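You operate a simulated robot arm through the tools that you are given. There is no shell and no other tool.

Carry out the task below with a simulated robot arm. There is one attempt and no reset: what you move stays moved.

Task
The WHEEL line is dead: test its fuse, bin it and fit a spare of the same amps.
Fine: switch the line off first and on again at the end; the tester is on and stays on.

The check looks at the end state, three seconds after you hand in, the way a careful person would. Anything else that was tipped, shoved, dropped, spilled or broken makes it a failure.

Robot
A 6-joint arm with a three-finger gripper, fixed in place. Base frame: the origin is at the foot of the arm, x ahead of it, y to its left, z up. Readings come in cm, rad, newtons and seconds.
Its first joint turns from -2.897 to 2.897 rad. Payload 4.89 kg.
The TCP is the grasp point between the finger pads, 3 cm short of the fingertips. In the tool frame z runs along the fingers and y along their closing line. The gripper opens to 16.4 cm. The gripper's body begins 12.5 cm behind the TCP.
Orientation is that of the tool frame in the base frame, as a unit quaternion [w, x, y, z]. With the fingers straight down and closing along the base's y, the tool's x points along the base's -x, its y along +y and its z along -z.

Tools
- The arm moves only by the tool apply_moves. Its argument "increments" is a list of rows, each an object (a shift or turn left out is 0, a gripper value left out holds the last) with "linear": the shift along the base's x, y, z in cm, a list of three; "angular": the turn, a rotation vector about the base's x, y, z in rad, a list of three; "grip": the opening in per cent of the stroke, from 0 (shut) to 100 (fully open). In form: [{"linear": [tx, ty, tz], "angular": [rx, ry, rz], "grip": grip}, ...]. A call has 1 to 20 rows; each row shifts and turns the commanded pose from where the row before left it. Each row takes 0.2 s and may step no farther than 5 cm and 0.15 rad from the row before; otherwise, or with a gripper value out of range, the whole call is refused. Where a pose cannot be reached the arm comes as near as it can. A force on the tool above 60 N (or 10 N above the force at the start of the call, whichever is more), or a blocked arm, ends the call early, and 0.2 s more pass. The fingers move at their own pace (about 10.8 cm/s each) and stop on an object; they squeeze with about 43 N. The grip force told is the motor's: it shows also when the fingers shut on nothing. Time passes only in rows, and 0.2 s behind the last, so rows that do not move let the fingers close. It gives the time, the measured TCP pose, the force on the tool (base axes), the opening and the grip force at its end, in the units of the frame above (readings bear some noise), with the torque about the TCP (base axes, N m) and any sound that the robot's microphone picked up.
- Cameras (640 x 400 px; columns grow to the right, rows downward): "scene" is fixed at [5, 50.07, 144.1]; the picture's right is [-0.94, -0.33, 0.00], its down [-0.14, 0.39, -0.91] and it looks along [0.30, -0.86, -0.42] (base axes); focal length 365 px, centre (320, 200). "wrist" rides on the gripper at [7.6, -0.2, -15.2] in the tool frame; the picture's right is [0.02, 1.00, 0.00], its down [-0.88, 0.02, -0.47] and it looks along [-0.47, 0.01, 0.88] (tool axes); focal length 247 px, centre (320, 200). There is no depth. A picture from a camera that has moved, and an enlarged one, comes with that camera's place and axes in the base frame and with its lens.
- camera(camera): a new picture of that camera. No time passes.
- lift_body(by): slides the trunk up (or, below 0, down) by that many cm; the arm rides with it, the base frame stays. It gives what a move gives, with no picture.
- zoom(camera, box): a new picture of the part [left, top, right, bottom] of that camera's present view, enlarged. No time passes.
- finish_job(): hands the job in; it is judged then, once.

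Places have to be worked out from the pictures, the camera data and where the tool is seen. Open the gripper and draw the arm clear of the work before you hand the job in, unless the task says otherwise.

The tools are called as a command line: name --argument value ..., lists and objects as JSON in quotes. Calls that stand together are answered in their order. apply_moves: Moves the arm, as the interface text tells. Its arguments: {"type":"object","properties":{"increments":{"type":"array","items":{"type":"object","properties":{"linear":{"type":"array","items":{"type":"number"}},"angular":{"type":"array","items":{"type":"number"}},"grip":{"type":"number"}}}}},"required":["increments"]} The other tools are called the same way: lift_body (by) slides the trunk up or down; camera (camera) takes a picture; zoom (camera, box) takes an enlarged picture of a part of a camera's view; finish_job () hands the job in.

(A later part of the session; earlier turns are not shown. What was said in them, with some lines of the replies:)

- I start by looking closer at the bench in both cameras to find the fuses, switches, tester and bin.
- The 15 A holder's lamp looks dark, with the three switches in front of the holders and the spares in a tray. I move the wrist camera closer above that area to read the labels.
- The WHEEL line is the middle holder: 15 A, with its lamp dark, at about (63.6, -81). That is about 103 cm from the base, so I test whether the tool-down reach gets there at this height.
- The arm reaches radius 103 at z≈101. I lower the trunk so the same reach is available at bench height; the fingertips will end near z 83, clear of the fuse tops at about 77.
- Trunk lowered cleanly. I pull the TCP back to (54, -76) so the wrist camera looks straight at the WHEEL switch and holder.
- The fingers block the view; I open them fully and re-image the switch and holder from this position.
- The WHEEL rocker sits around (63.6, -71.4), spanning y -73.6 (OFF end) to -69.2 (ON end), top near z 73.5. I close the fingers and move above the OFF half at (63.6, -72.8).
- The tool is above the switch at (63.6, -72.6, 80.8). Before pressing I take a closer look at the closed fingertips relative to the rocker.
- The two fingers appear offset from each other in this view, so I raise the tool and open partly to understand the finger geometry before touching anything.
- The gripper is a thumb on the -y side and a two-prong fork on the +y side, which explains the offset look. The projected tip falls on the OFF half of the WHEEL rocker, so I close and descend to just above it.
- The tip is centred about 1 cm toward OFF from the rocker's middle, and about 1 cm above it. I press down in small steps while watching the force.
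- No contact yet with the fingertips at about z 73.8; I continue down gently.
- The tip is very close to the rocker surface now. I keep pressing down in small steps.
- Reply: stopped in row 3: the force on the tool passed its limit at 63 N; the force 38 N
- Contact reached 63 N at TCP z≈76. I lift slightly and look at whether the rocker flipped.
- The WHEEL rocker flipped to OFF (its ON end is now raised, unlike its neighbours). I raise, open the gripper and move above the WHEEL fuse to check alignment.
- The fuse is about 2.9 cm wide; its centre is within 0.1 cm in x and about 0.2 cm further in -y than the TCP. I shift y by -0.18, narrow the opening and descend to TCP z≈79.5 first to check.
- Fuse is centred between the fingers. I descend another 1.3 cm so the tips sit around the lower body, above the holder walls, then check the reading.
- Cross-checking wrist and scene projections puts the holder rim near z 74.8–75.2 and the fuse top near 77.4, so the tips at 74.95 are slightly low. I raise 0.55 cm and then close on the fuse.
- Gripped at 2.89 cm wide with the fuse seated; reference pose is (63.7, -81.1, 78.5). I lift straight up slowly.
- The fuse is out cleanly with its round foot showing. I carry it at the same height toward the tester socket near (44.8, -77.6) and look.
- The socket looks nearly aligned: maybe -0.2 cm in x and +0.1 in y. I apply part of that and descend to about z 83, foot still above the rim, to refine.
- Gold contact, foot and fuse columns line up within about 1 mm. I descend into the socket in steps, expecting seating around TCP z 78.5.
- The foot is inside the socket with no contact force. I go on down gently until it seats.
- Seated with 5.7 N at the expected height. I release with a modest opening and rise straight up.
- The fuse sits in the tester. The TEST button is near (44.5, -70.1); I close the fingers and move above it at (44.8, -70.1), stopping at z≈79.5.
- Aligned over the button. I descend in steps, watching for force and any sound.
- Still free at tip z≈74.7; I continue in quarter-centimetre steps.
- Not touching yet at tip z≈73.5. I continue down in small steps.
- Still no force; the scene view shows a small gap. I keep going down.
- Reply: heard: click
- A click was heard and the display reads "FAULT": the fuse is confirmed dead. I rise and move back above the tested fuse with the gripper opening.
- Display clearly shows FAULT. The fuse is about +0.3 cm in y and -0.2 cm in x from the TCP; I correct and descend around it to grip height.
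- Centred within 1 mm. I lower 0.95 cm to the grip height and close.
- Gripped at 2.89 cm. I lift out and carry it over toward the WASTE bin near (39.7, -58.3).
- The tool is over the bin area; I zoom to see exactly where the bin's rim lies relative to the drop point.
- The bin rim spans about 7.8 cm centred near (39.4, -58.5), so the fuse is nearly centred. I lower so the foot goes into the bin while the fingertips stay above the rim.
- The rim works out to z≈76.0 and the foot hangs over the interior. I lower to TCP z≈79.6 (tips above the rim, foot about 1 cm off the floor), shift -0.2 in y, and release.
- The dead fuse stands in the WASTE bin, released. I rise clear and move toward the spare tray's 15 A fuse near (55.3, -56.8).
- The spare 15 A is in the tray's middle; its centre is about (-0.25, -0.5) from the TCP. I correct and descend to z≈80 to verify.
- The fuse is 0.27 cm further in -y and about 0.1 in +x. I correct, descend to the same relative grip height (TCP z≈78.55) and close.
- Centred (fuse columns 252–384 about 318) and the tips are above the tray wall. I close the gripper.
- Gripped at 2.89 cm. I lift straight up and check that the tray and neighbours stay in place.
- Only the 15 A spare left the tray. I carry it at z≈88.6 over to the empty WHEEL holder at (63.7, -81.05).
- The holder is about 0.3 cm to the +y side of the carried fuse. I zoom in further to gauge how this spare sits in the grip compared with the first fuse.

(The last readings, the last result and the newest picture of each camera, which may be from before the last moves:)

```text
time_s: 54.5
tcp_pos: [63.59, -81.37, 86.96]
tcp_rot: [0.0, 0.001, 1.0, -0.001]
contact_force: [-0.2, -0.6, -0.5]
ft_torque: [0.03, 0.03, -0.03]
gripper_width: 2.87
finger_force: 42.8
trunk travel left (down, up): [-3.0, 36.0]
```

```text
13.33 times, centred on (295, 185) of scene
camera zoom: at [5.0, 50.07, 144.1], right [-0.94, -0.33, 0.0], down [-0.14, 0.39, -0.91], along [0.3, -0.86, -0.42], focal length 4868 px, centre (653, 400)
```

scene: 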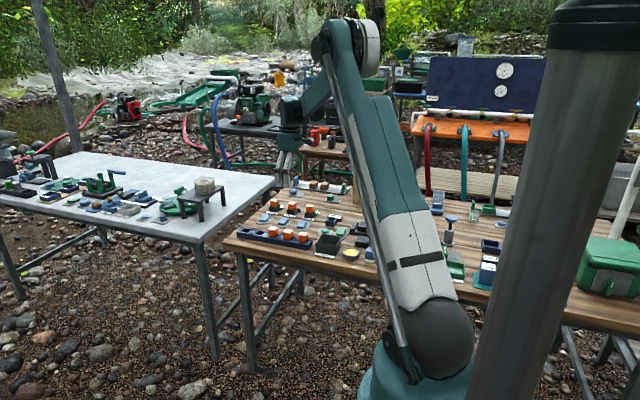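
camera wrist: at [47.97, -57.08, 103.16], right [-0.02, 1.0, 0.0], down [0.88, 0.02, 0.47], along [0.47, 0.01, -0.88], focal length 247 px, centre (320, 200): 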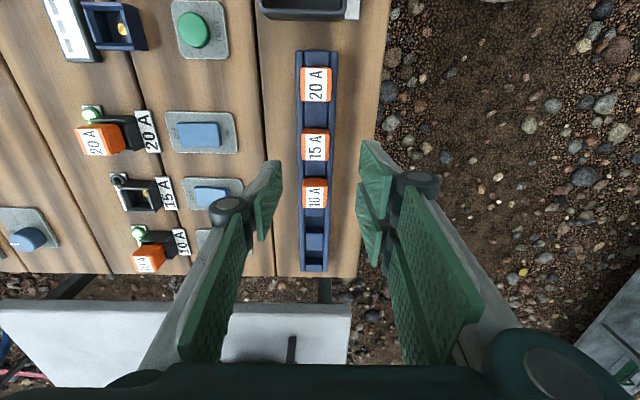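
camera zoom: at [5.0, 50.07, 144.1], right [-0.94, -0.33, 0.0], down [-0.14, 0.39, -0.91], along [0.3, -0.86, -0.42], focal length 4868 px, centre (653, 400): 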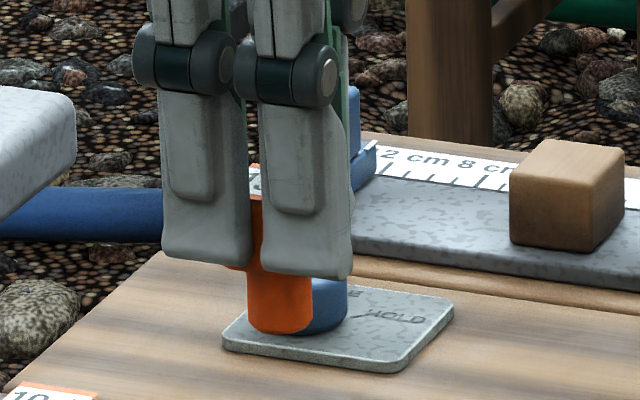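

This spare sits about 0.4 cm higher in the grip than the first one, otherwise centred the same. I shift (+0.07, +0.32) to match the reference and descend to z≈82.5 for a check.

apply_moves --increments '[{"linear": [0.07, 0.32, 0]}, {"linear": [0, 0, -2.2]}, {"linear": [0, 0, -2.2]}, {"linear": [0, 0, 0]}, {"linear": [0, 0, 0]}]'

zoom --camera "wrist" --box '[240, 90, 400, 220]'

zoom --camera "scene" --box '[265, 175, 315, 225]'

```text
time_s: 55.8
tcp_pos: [63.81, -80.78, 82.7]
tcp_rot: [0.0, 0.001, 1.0, 0.0]
contact_force: [-0.3, 0.5, -0.5]
ft_torque: [0.0, 0.0, 0.04]
gripper_width: 2.88
finger_force: 42.8
trunk travel left (down, up): [-3.0, 36.0]
```

```text
3.08 times, centred on (320, 155) of wrist
camera zoom: at [56.06, -80.88, 97.96], right [-0.02, 1.0, 0.0], down [0.88, 0.02, 0.47], along [0.47, 0.01, -0.88], focal length 760 px, centre (320, 338)
```

zoom: 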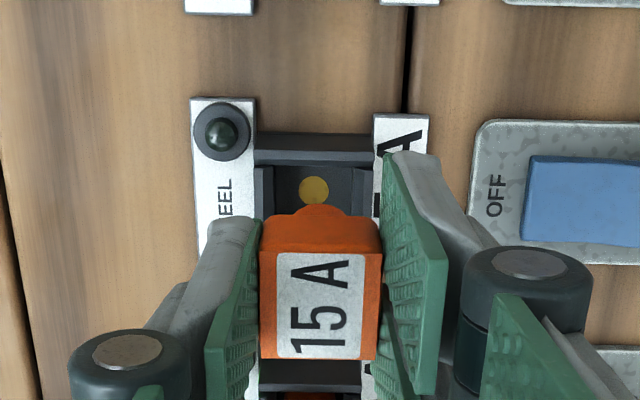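

```text
8.00 times, centred on (290, 200) of scene
camera zoom: at [5.0, 50.07, 144.1], right [-0.94, -0.33, 0.0], down [-0.14, 0.39, -0.91], along [0.3, -0.86, -0.42], focal length 2921 px, centre (560, 200)
```

zoom: 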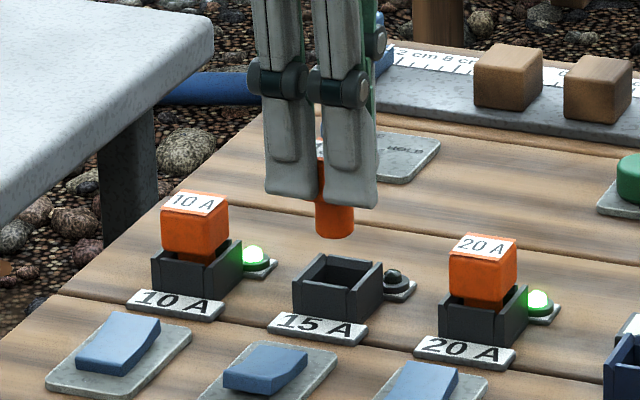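

Now the holder shows about 0.2 cm to the -y side (the arm had not fully settled earlier). I shift y by -0.2, let it settle, and check again.

apply_moves --increments '[{"linear": [0.04, -0.2, 0]}, {"linear": [0, 0, 0]}, {"linear": [0, 0, 0]}, {"linear": [0, 0, 0]}, {"linear": [0, 0, 0]}]'

zoom --camera "wrist" --box '[260, 105, 380, 205]'

```text
time_s: 57.0
tcp_pos: [63.84, -80.95, 82.7]
tcp_rot: [0.001, 0.001, 1.0, 0.0]
contact_force: [-0.1, 0.8, 0.2]
ft_torque: [-0.02, -0.01, 0.01]
gripper_width: 2.88
finger_force: 42.6
trunk travel left (down, up): [-3.0, 36.0]
```

```text
4.00 times, centred on (320, 155) of wrist
camera zoom: at [56.12, -81.04, 98.02], right [-0.02, 1.0, 0.0], down [0.88, 0.02, 0.47], along [0.47, 0.01, -0.88], focal length 988 px, centre (320, 380)
```

zoom: 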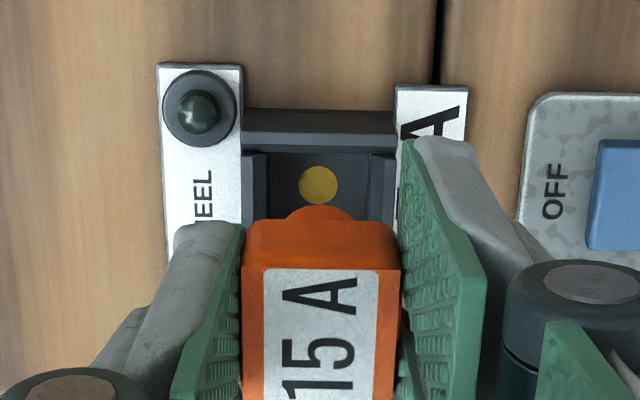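

Gold contact and foot now coincide in column and the row matches the reference. I descend into the holder step by step.

apply_moves --increments '[{"linear": [0, 0, -1]}, {"linear": [0, 0, -0.8]}, {"linear": [0, 0, -0.6]}, {"linear": [0, 0, -0.6]}, {"linear": [0, 0, 0]}, {"linear": [0, 0, 0]}]'

zoom --camera "scene" --box '[265, 175, 315, 225]'

zoom --camera "wrist" --box '[260, 105, 380, 205]'

```text
time_s: 58.4
tcp_pos: [63.9, -81.02, 79.72]
tcp_rot: [0.001, 0.001, 1.0, -0.001]
contact_force: [-0.2, 0.5, -0.7]
ft_torque: [-0.01, 0.01, 0.0]
gripper_width: 2.87
finger_force: 42.6
trunk travel left (down, up): [-3.0, 36.0]
```

```text
8.00 times, centred on (290, 200) of scene
camera zoom: at [5.0, 50.07, 144.1], right [-0.94, -0.33, 0.0], down [-0.14, 0.39, -0.91], along [0.3, -0.86, -0.42], focal length 2921 px, centre (560, 200)
```

zoom: 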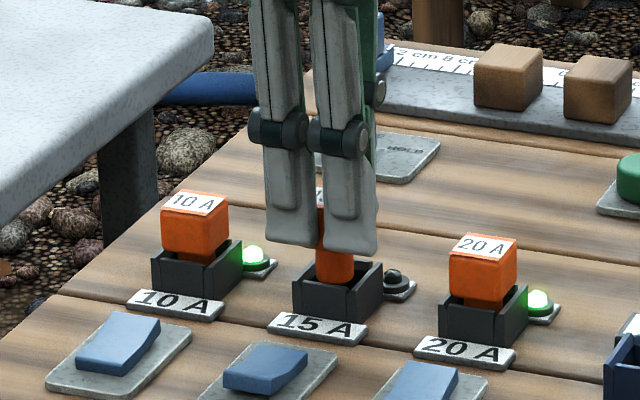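

```text
4.00 times, centred on (320, 155) of wrist
camera zoom: at [56.23, -81.05, 95.08], right [-0.02, 1.0, 0.0], down [0.88, 0.02, 0.47], along [0.47, 0.01, -0.88], focal length 988 px, centre (320, 380)
```

zoom: 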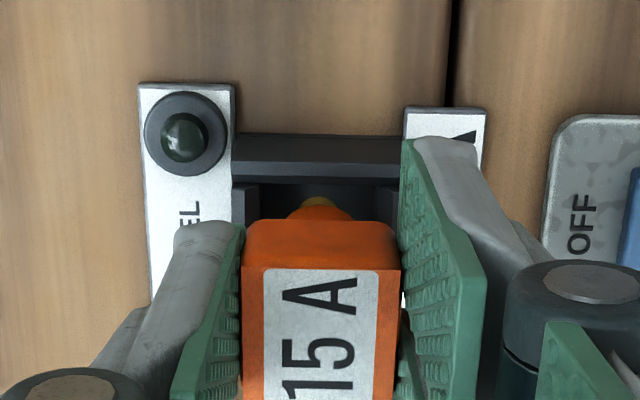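

The foot is inside the holder, with gold visible right behind it and no contact force. I continue down gently until it seats.

apply_moves --increments '[{"linear": [0, 0, -0.4]}, {"linear": [0, 0, -0.4]}, {"linear": [0, 0, -0.2]}, {"linear": [0, 0, 0]}]'

```text
time_s: 59.4
tcp_pos: [63.76, -80.96, 78.68]
tcp_rot: [0.001, 0.002, 1.0, -0.001]
contact_force: [-0.2, 0.6, -1.0]
ft_torque: [0.01, 0.04, 0.03]
gripper_width: 2.9
finger_force: 43.3
trunk travel left (down, up): [-3.0, 36.0]
```

apply_moves --increments '[{"linear": [0, 0, -0.2]}, {"linear": [0, 0, -0.15]}, {"linear": [0, 0, 0]}]'

zoom --camera "scene" --box '[265, 175, 315, 225]'

zoom --camera "wrist" --box '[260, 105, 380, 205]'

```text
time_s: 60.1
tcp_pos: [63.67, -80.92, 78.37]
tcp_rot: [0.0, 0.001, 1.0, -0.001]
contact_force: [0.2, 0.4, 0.1]
ft_torque: [0.04, 0.0, -0.01]
gripper_width: 2.91
finger_force: 42.8
trunk travel left (down, up): [-3.0, 36.0]
```

```text
8.00 times, centred on (290, 200) of scene
camera zoom: at [5.0, 50.07, 144.1], right [-0.94, -0.33, 0.0], down [-0.14, 0.39, -0.91], along [0.3, -0.86, -0.42], focal length 2921 px, centre (560, 200)
```

zoom: 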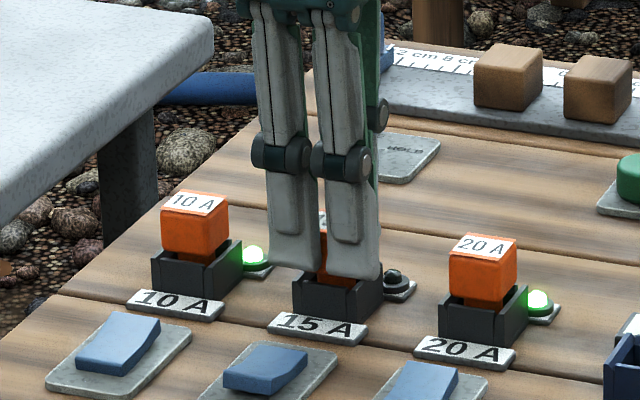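

```text
4.00 times, centred on (320, 155) of wrist
camera zoom: at [56.11, -81.03, 93.67], right [-0.02, 1.0, 0.0], down [0.88, 0.02, 0.47], along [0.47, 0.01, -0.88], focal length 988 px, centre (320, 380)
```

zoom: 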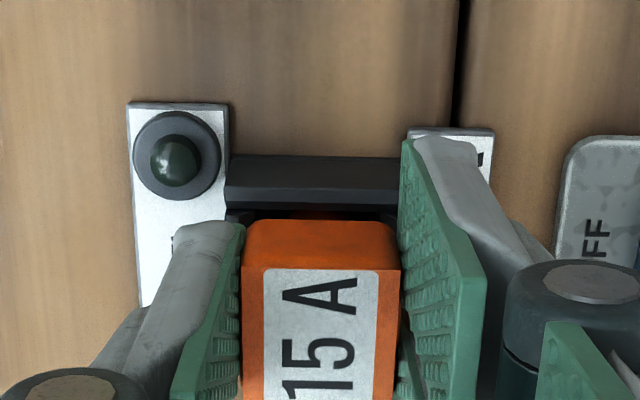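

No seating force yet at 78.37; I continue in 0.12 cm steps.

apply_moves --increments '[{"linear": [0, 0, -0.12]}, {"linear": [0, 0, -0.12]}, {"linear": [0, 0, 0]}]'

```text
time_s: 61.0
tcp_pos: [63.85, -80.92, 78.1]
tcp_rot: [0.002, 0.001, 1.0, -0.002]
contact_force: [0.7, -1.3, 10.5]
ft_torque: [-0.09, -0.09, 0.0]
gripper_width: 2.91
finger_force: 42.9
trunk travel left (down, up): [-3.0, 36.0]
```

Seated with 10.5 N at z 78.1, as predicted. I release and rise straight up.

apply_moves --increments '[{"linear": [0, 0, 0], "grip": 15}, {"linear": [0, 0, 0], "grip": 25}, {"linear": [0, 0, 0], "grip": 32}, {"linear": [0, 0, 0]}, {"linear": [0, 0, 0.5]}, {"linear": [0, 0, 1.5]}, {"linear": [0, 0, 3]}, {"linear": [0, 0, 4]}, {"linear": [0, 0, 0]}, {"linear": [0, 0, 0]}]'

zoom --camera "wrist" --box '[240, 90, 400, 220]'

zoom --camera "scene" --box '[255, 175, 325, 240]'

```text
time_s: 63.1
tcp_pos: [64.02, -80.77, 87.34]
tcp_rot: [0.001, 0.001, 1.0, -0.001]
contact_force: [0.2, -0.1, -0.6]
ft_torque: [-0.02, -0.03, -0.01]
gripper_width: 5.24
finger_force: 0.0
trunk travel left (down, up): [-3.0, 36.0]
```

```text
3.08 times, centred on (320, 155) of wrist
camera zoom: at [56.32, -80.82, 102.68], right [-0.02, 1.0, 0.0], down [0.88, 0.02, 0.47], along [0.47, 0.01, -0.88], focal length 760 px, centre (320, 338)
```

zoom: 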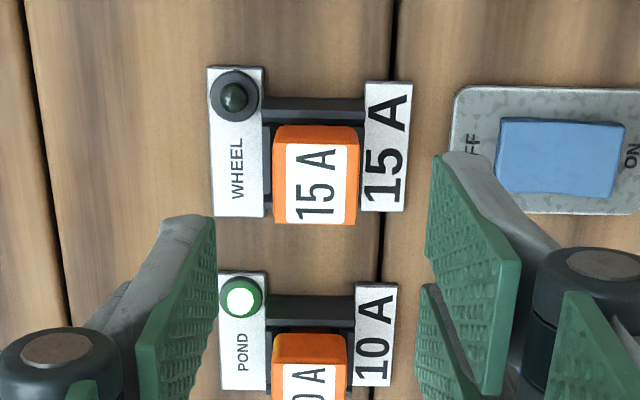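

```text
6.15 times, centred on (290, 208) of scene
camera zoom: at [5.0, 50.07, 144.1], right [-0.94, -0.33, 0.0], down [-0.14, 0.39, -0.91], along [0.3, -0.86, -0.42], focal length 2247 px, centre (505, 154)
```

zoom: 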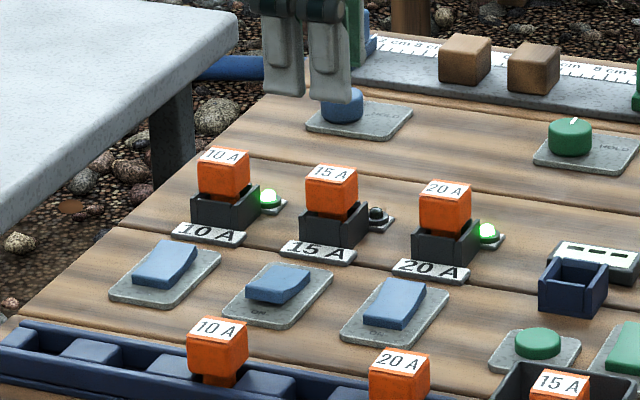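

The spare is seated level with its neighbours. Now I close the fingers and move above the ON half of the WHEEL rocker at about (63.7, -70.3).

apply_moves --increments '[{"linear": [-0.1, 3.5, 0], "grip": 0}, {"linear": [-0.1, 3.5, 0]}, {"linear": [0, 3.5, 0]}, {"linear": [0, 0, -4]}, {"linear": [0, 0, -4]}, {"linear": [0, 0, 0]}, {"linear": [0, 0, 0]}, {"linear": [0, 0, 0]}]'

zoom --camera "wrist" --box '[250, 120, 390, 220]'

zoom --camera "scene" --box '[250, 180, 330, 245]'

```text
time_s: 65.0
tcp_pos: [63.69, -70.44, 78.96]
tcp_rot: [0.0, 0.001, 1.0, 0.0]
contact_force: [-0.9, -0.4, 0.6]
ft_torque: [0.01, -0.01, 0.01]
gripper_width: 0.0
finger_force: 42.5
trunk travel left (down, up): [-3.0, 36.0]
```

```text
4.00 times, centred on (320, 170) of wrist
camera zoom: at [56.09, -70.5, 94.28], right [-0.02, 1.0, 0.0], down [0.88, 0.02, 0.47], along [0.47, 0.01, -0.88], focal length 988 px, centre (320, 320)
```

zoom: 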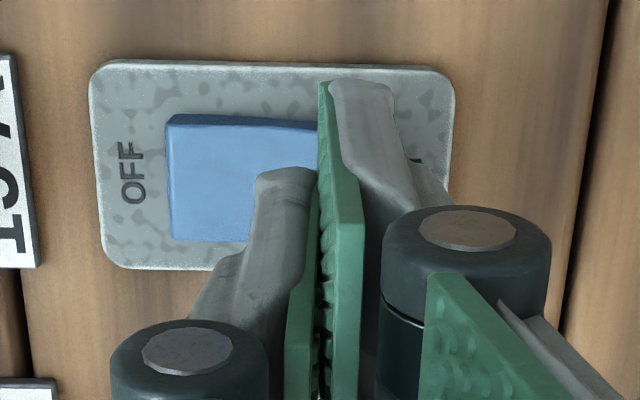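

```text
6.15 times, centred on (290, 212) of scene
camera zoom: at [5.0, 50.07, 144.1], right [-0.94, -0.33, 0.0], down [-0.14, 0.39, -0.91], along [0.3, -0.86, -0.42], focal length 2247 px, centre (505, 123)
```

zoom: 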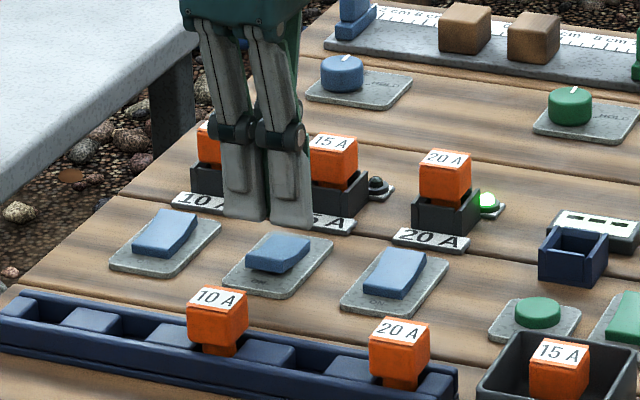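

The tip is about 1.07 cm toward ON from the rocker centre. I descend to just above it, then press in small steps.

apply_moves --increments '[{"linear": [0, 0, -1]}, {"linear": [0, 0, -0.8]}, {"linear": [0, 0, -0.5]}, {"linear": [0, 0, -0.2]}, {"linear": [0, 0, 0]}]'

```text
time_s: 66.2
tcp_pos: [63.69, -70.4, 76.75]
tcp_rot: [0.0, 0.0, 1.0, -0.001]
contact_force: [0.3, -0.3, 0.2]
ft_torque: [-0.02, 0.0, -0.03]
gripper_width: 0.0
finger_force: 42.9
trunk travel left (down, up): [-3.0, 36.0]
```

apply_moves --increments '[{"linear": [0, 0, -0.2]}, {"linear": [0, 0, -0.2]}, {"linear": [0, 0, -0.15]}, {"linear": [0, 0, 0]}]'

zoom --camera "scene" --box '[250, 180, 330, 245]'

```text
time_s: 67.2
tcp_pos: [63.48, -70.37, 76.13]
tcp_rot: [0.001, 0.001, 1.0, -0.001]
contact_force: [-0.8, -2.9, 17.6]
ft_torque: [-0.19, 0.03, 0.0]
gripper_width: 0.0
finger_force: 43.3
trunk travel left (down, up): [-3.0, 36.0]
```

```text
6.15 times, centred on (290, 212) of scene
camera zoom: at [5.0, 50.07, 144.1], right [-0.94, -0.33, 0.0], down [-0.14, 0.39, -0.91], along [0.3, -0.86, -0.42], focal length 2247 px, centre (505, 123)
```

zoom: 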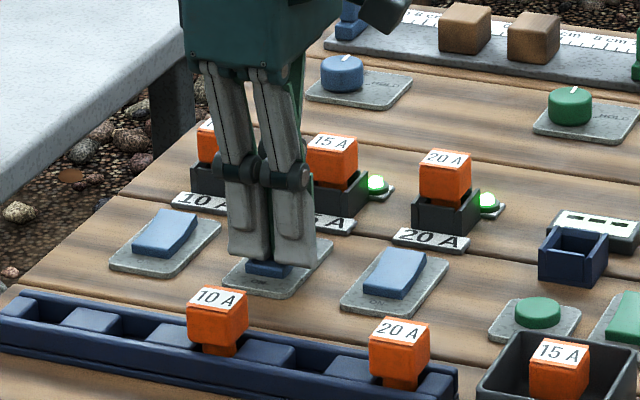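

The WHEEL lamp is now lit green. I rise and check that the switch stays ON.

apply_moves --increments '[{"linear": [0, 0, 1]}, {"linear": [0, 0, 3]}, {"linear": [0, 0, 4]}, {"linear": [0, 0, 5]}, {"linear": [0, 0, 0]}]'

zoom --camera "scene" --box '[230, 180, 400, 280]'

camera --camera "wrist"

```text
time_s: 68.3
tcp_pos: [63.66, -70.32, 88.98]
tcp_rot: [0.0, 0.001, 1.0, -0.002]
contact_force: [0.1, 0.2, -0.1]
ft_torque: [0.04, 0.04, 0.0]
gripper_width: 0.0
finger_force: 42.9
trunk travel left (down, up): [-3.0, 36.0]
```

```text
3.76 times, centred on (315, 230) of scene
camera zoom: at [5.0, 50.07, 144.1], right [-0.94, -0.33, 0.0], down [-0.14, 0.39, -0.91], along [0.3, -0.86, -0.42], focal length 1374 px, centre (339, 87)
```

zoom: 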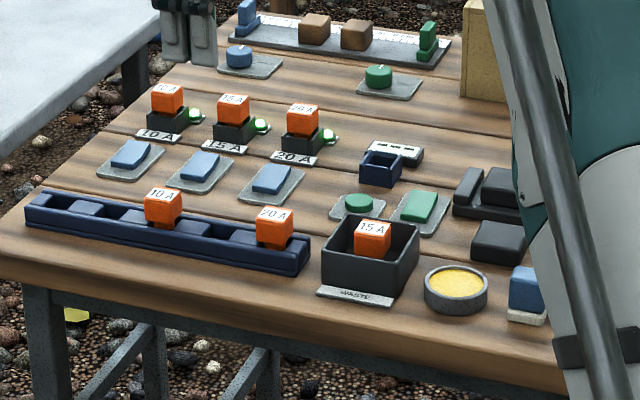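

```text
taken
camera wrist: at [56.07, -70.41, 104.28], right [-0.02, 1.0, 0.0], down [0.88, 0.02, 0.47], along [0.47, 0.01, -0.88], focal length 247 px, centre (320, 200)
```

wrist: 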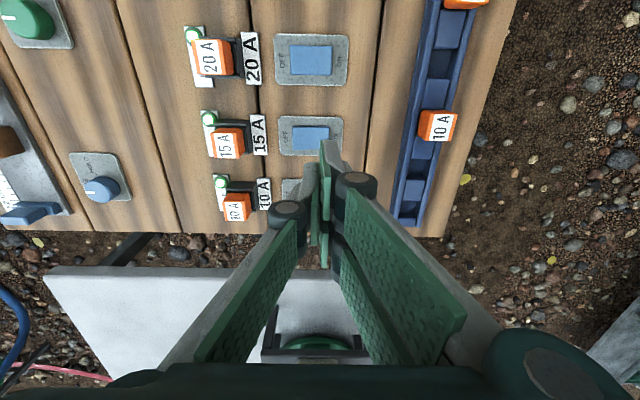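

All three lamps are green and the WHEEL rocker matches its neighbours. I raise the trunk back, then open the gripper and return to the start pose, clear of the bench.

lift_body --by 12

apply_moves --increments '[{"linear": [-4, 2, 0], "grip": 100}, {"linear": [-4, 2, 0]}, {"linear": [-4, 2, 0]}, {"linear": [-4, 2, 0]}, {"linear": [-4, 2, 0]}, {"linear": [-4, 2, 0]}, {"linear": [-4, 2, 0]}, {"linear": [-1.5, 0.5, 0]}, {"linear": [0, 0, 0]}, {"linear": [0, 0, 0]}]'

camera --camera "wrist"

zoom --camera "scene" --box '[220, 170, 420, 295]'

```text
time_s: 69.8
tcp_pos: [63.63, -70.21, 100.78]
tcp_rot: [0.001, 0.001, 1.0, -0.002]
contact_force: [0.3, 0.1, -0.5]
ft_torque: [-0.02, -0.03, -0.03]
gripper_width: 0.0
finger_force: 43.0
trunk travel left (down, up): [-15.0, 24.0]
```

```text
time_s: 72.0
tcp_pos: [34.16, -55.58, 100.87]
tcp_rot: [0.0, 0.0, 1.0, -0.001]
contact_force: [0.6, -0.2, -0.3]
ft_torque: [-0.03, -0.02, 0.01]
gripper_width: 16.41
finger_force: 0.0
trunk travel left (down, up): [-15.0, 24.0]
```

```text
taken
camera wrist: at [26.6, -55.66, 116.22], right [-0.02, 1.0, 0.0], down [0.88, 0.02, 0.47], along [0.47, 0.01, -0.88], focal length 247 px, centre (320, 200)
```

wrist: 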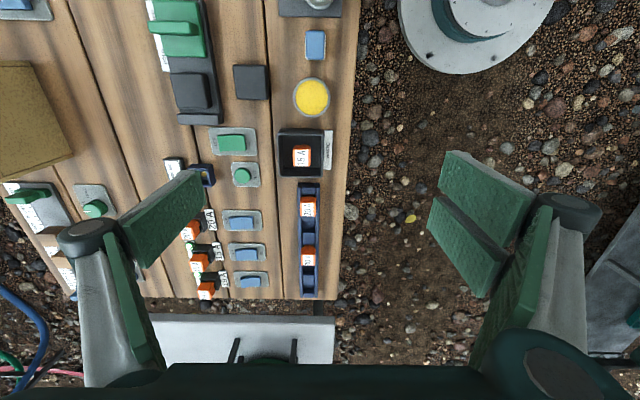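

```text
3.20 times, centred on (320, 232) of scene
camera zoom: at [5.0, 50.07, 144.1], right [-0.94, -0.33, 0.0], down [-0.14, 0.39, -0.91], along [0.3, -0.86, -0.42], focal length 1168 px, centre (320, 96)
```

zoom: 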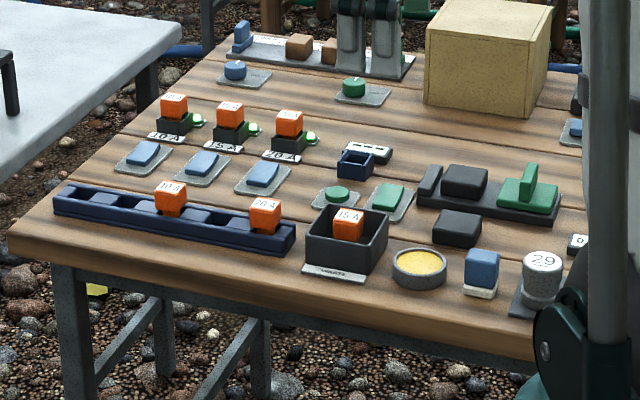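

Everything looks in place: the dead fuse is in WASTE, the spare is fitted and all lamps are lit. One last close look at the holders and switches before handing in.

zoom --camera "scene" --box '[250, 190, 355, 256]'

```text
6.06 times, centred on (302, 223) of scene
camera zoom: at [5.0, 50.07, 144.1], right [-0.94, -0.33, 0.0], down [-0.14, 0.39, -0.91], along [0.3, -0.86, -0.42], focal length 2213 px, centre (426, 61)
```

zoom: 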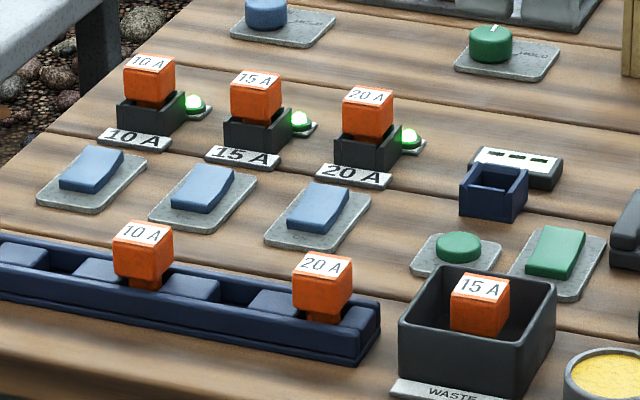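

The WHEEL line is live with the 15 A spare, the faulty fuse is in the WASTE bin, the tester is still on, and the arm is clear with its gripper open. I hand the job in.

finish_job

```text
The job is handed in.
```

The WHEEL line is live again, and I've handed the job in; no verdict has come back yet.

- **Switching:** I turned the WHEEL switch off before touching the fuse and back on at the end. Its lamp now glows green, like the POND and PUMP lamps.
- **Test:** The old 15 A fuse read FAULT on the tester. The tester was left on.
- **Disposal:** The faulty fuse is standing upright in the WASTE bin.
- **Replacement:** The 15 A spare from the tray is seated in the WHEEL holder, level with the other two fuses.

The final pictures show nothing else tipped or moved. The arm is back at its start position with the gripper open.
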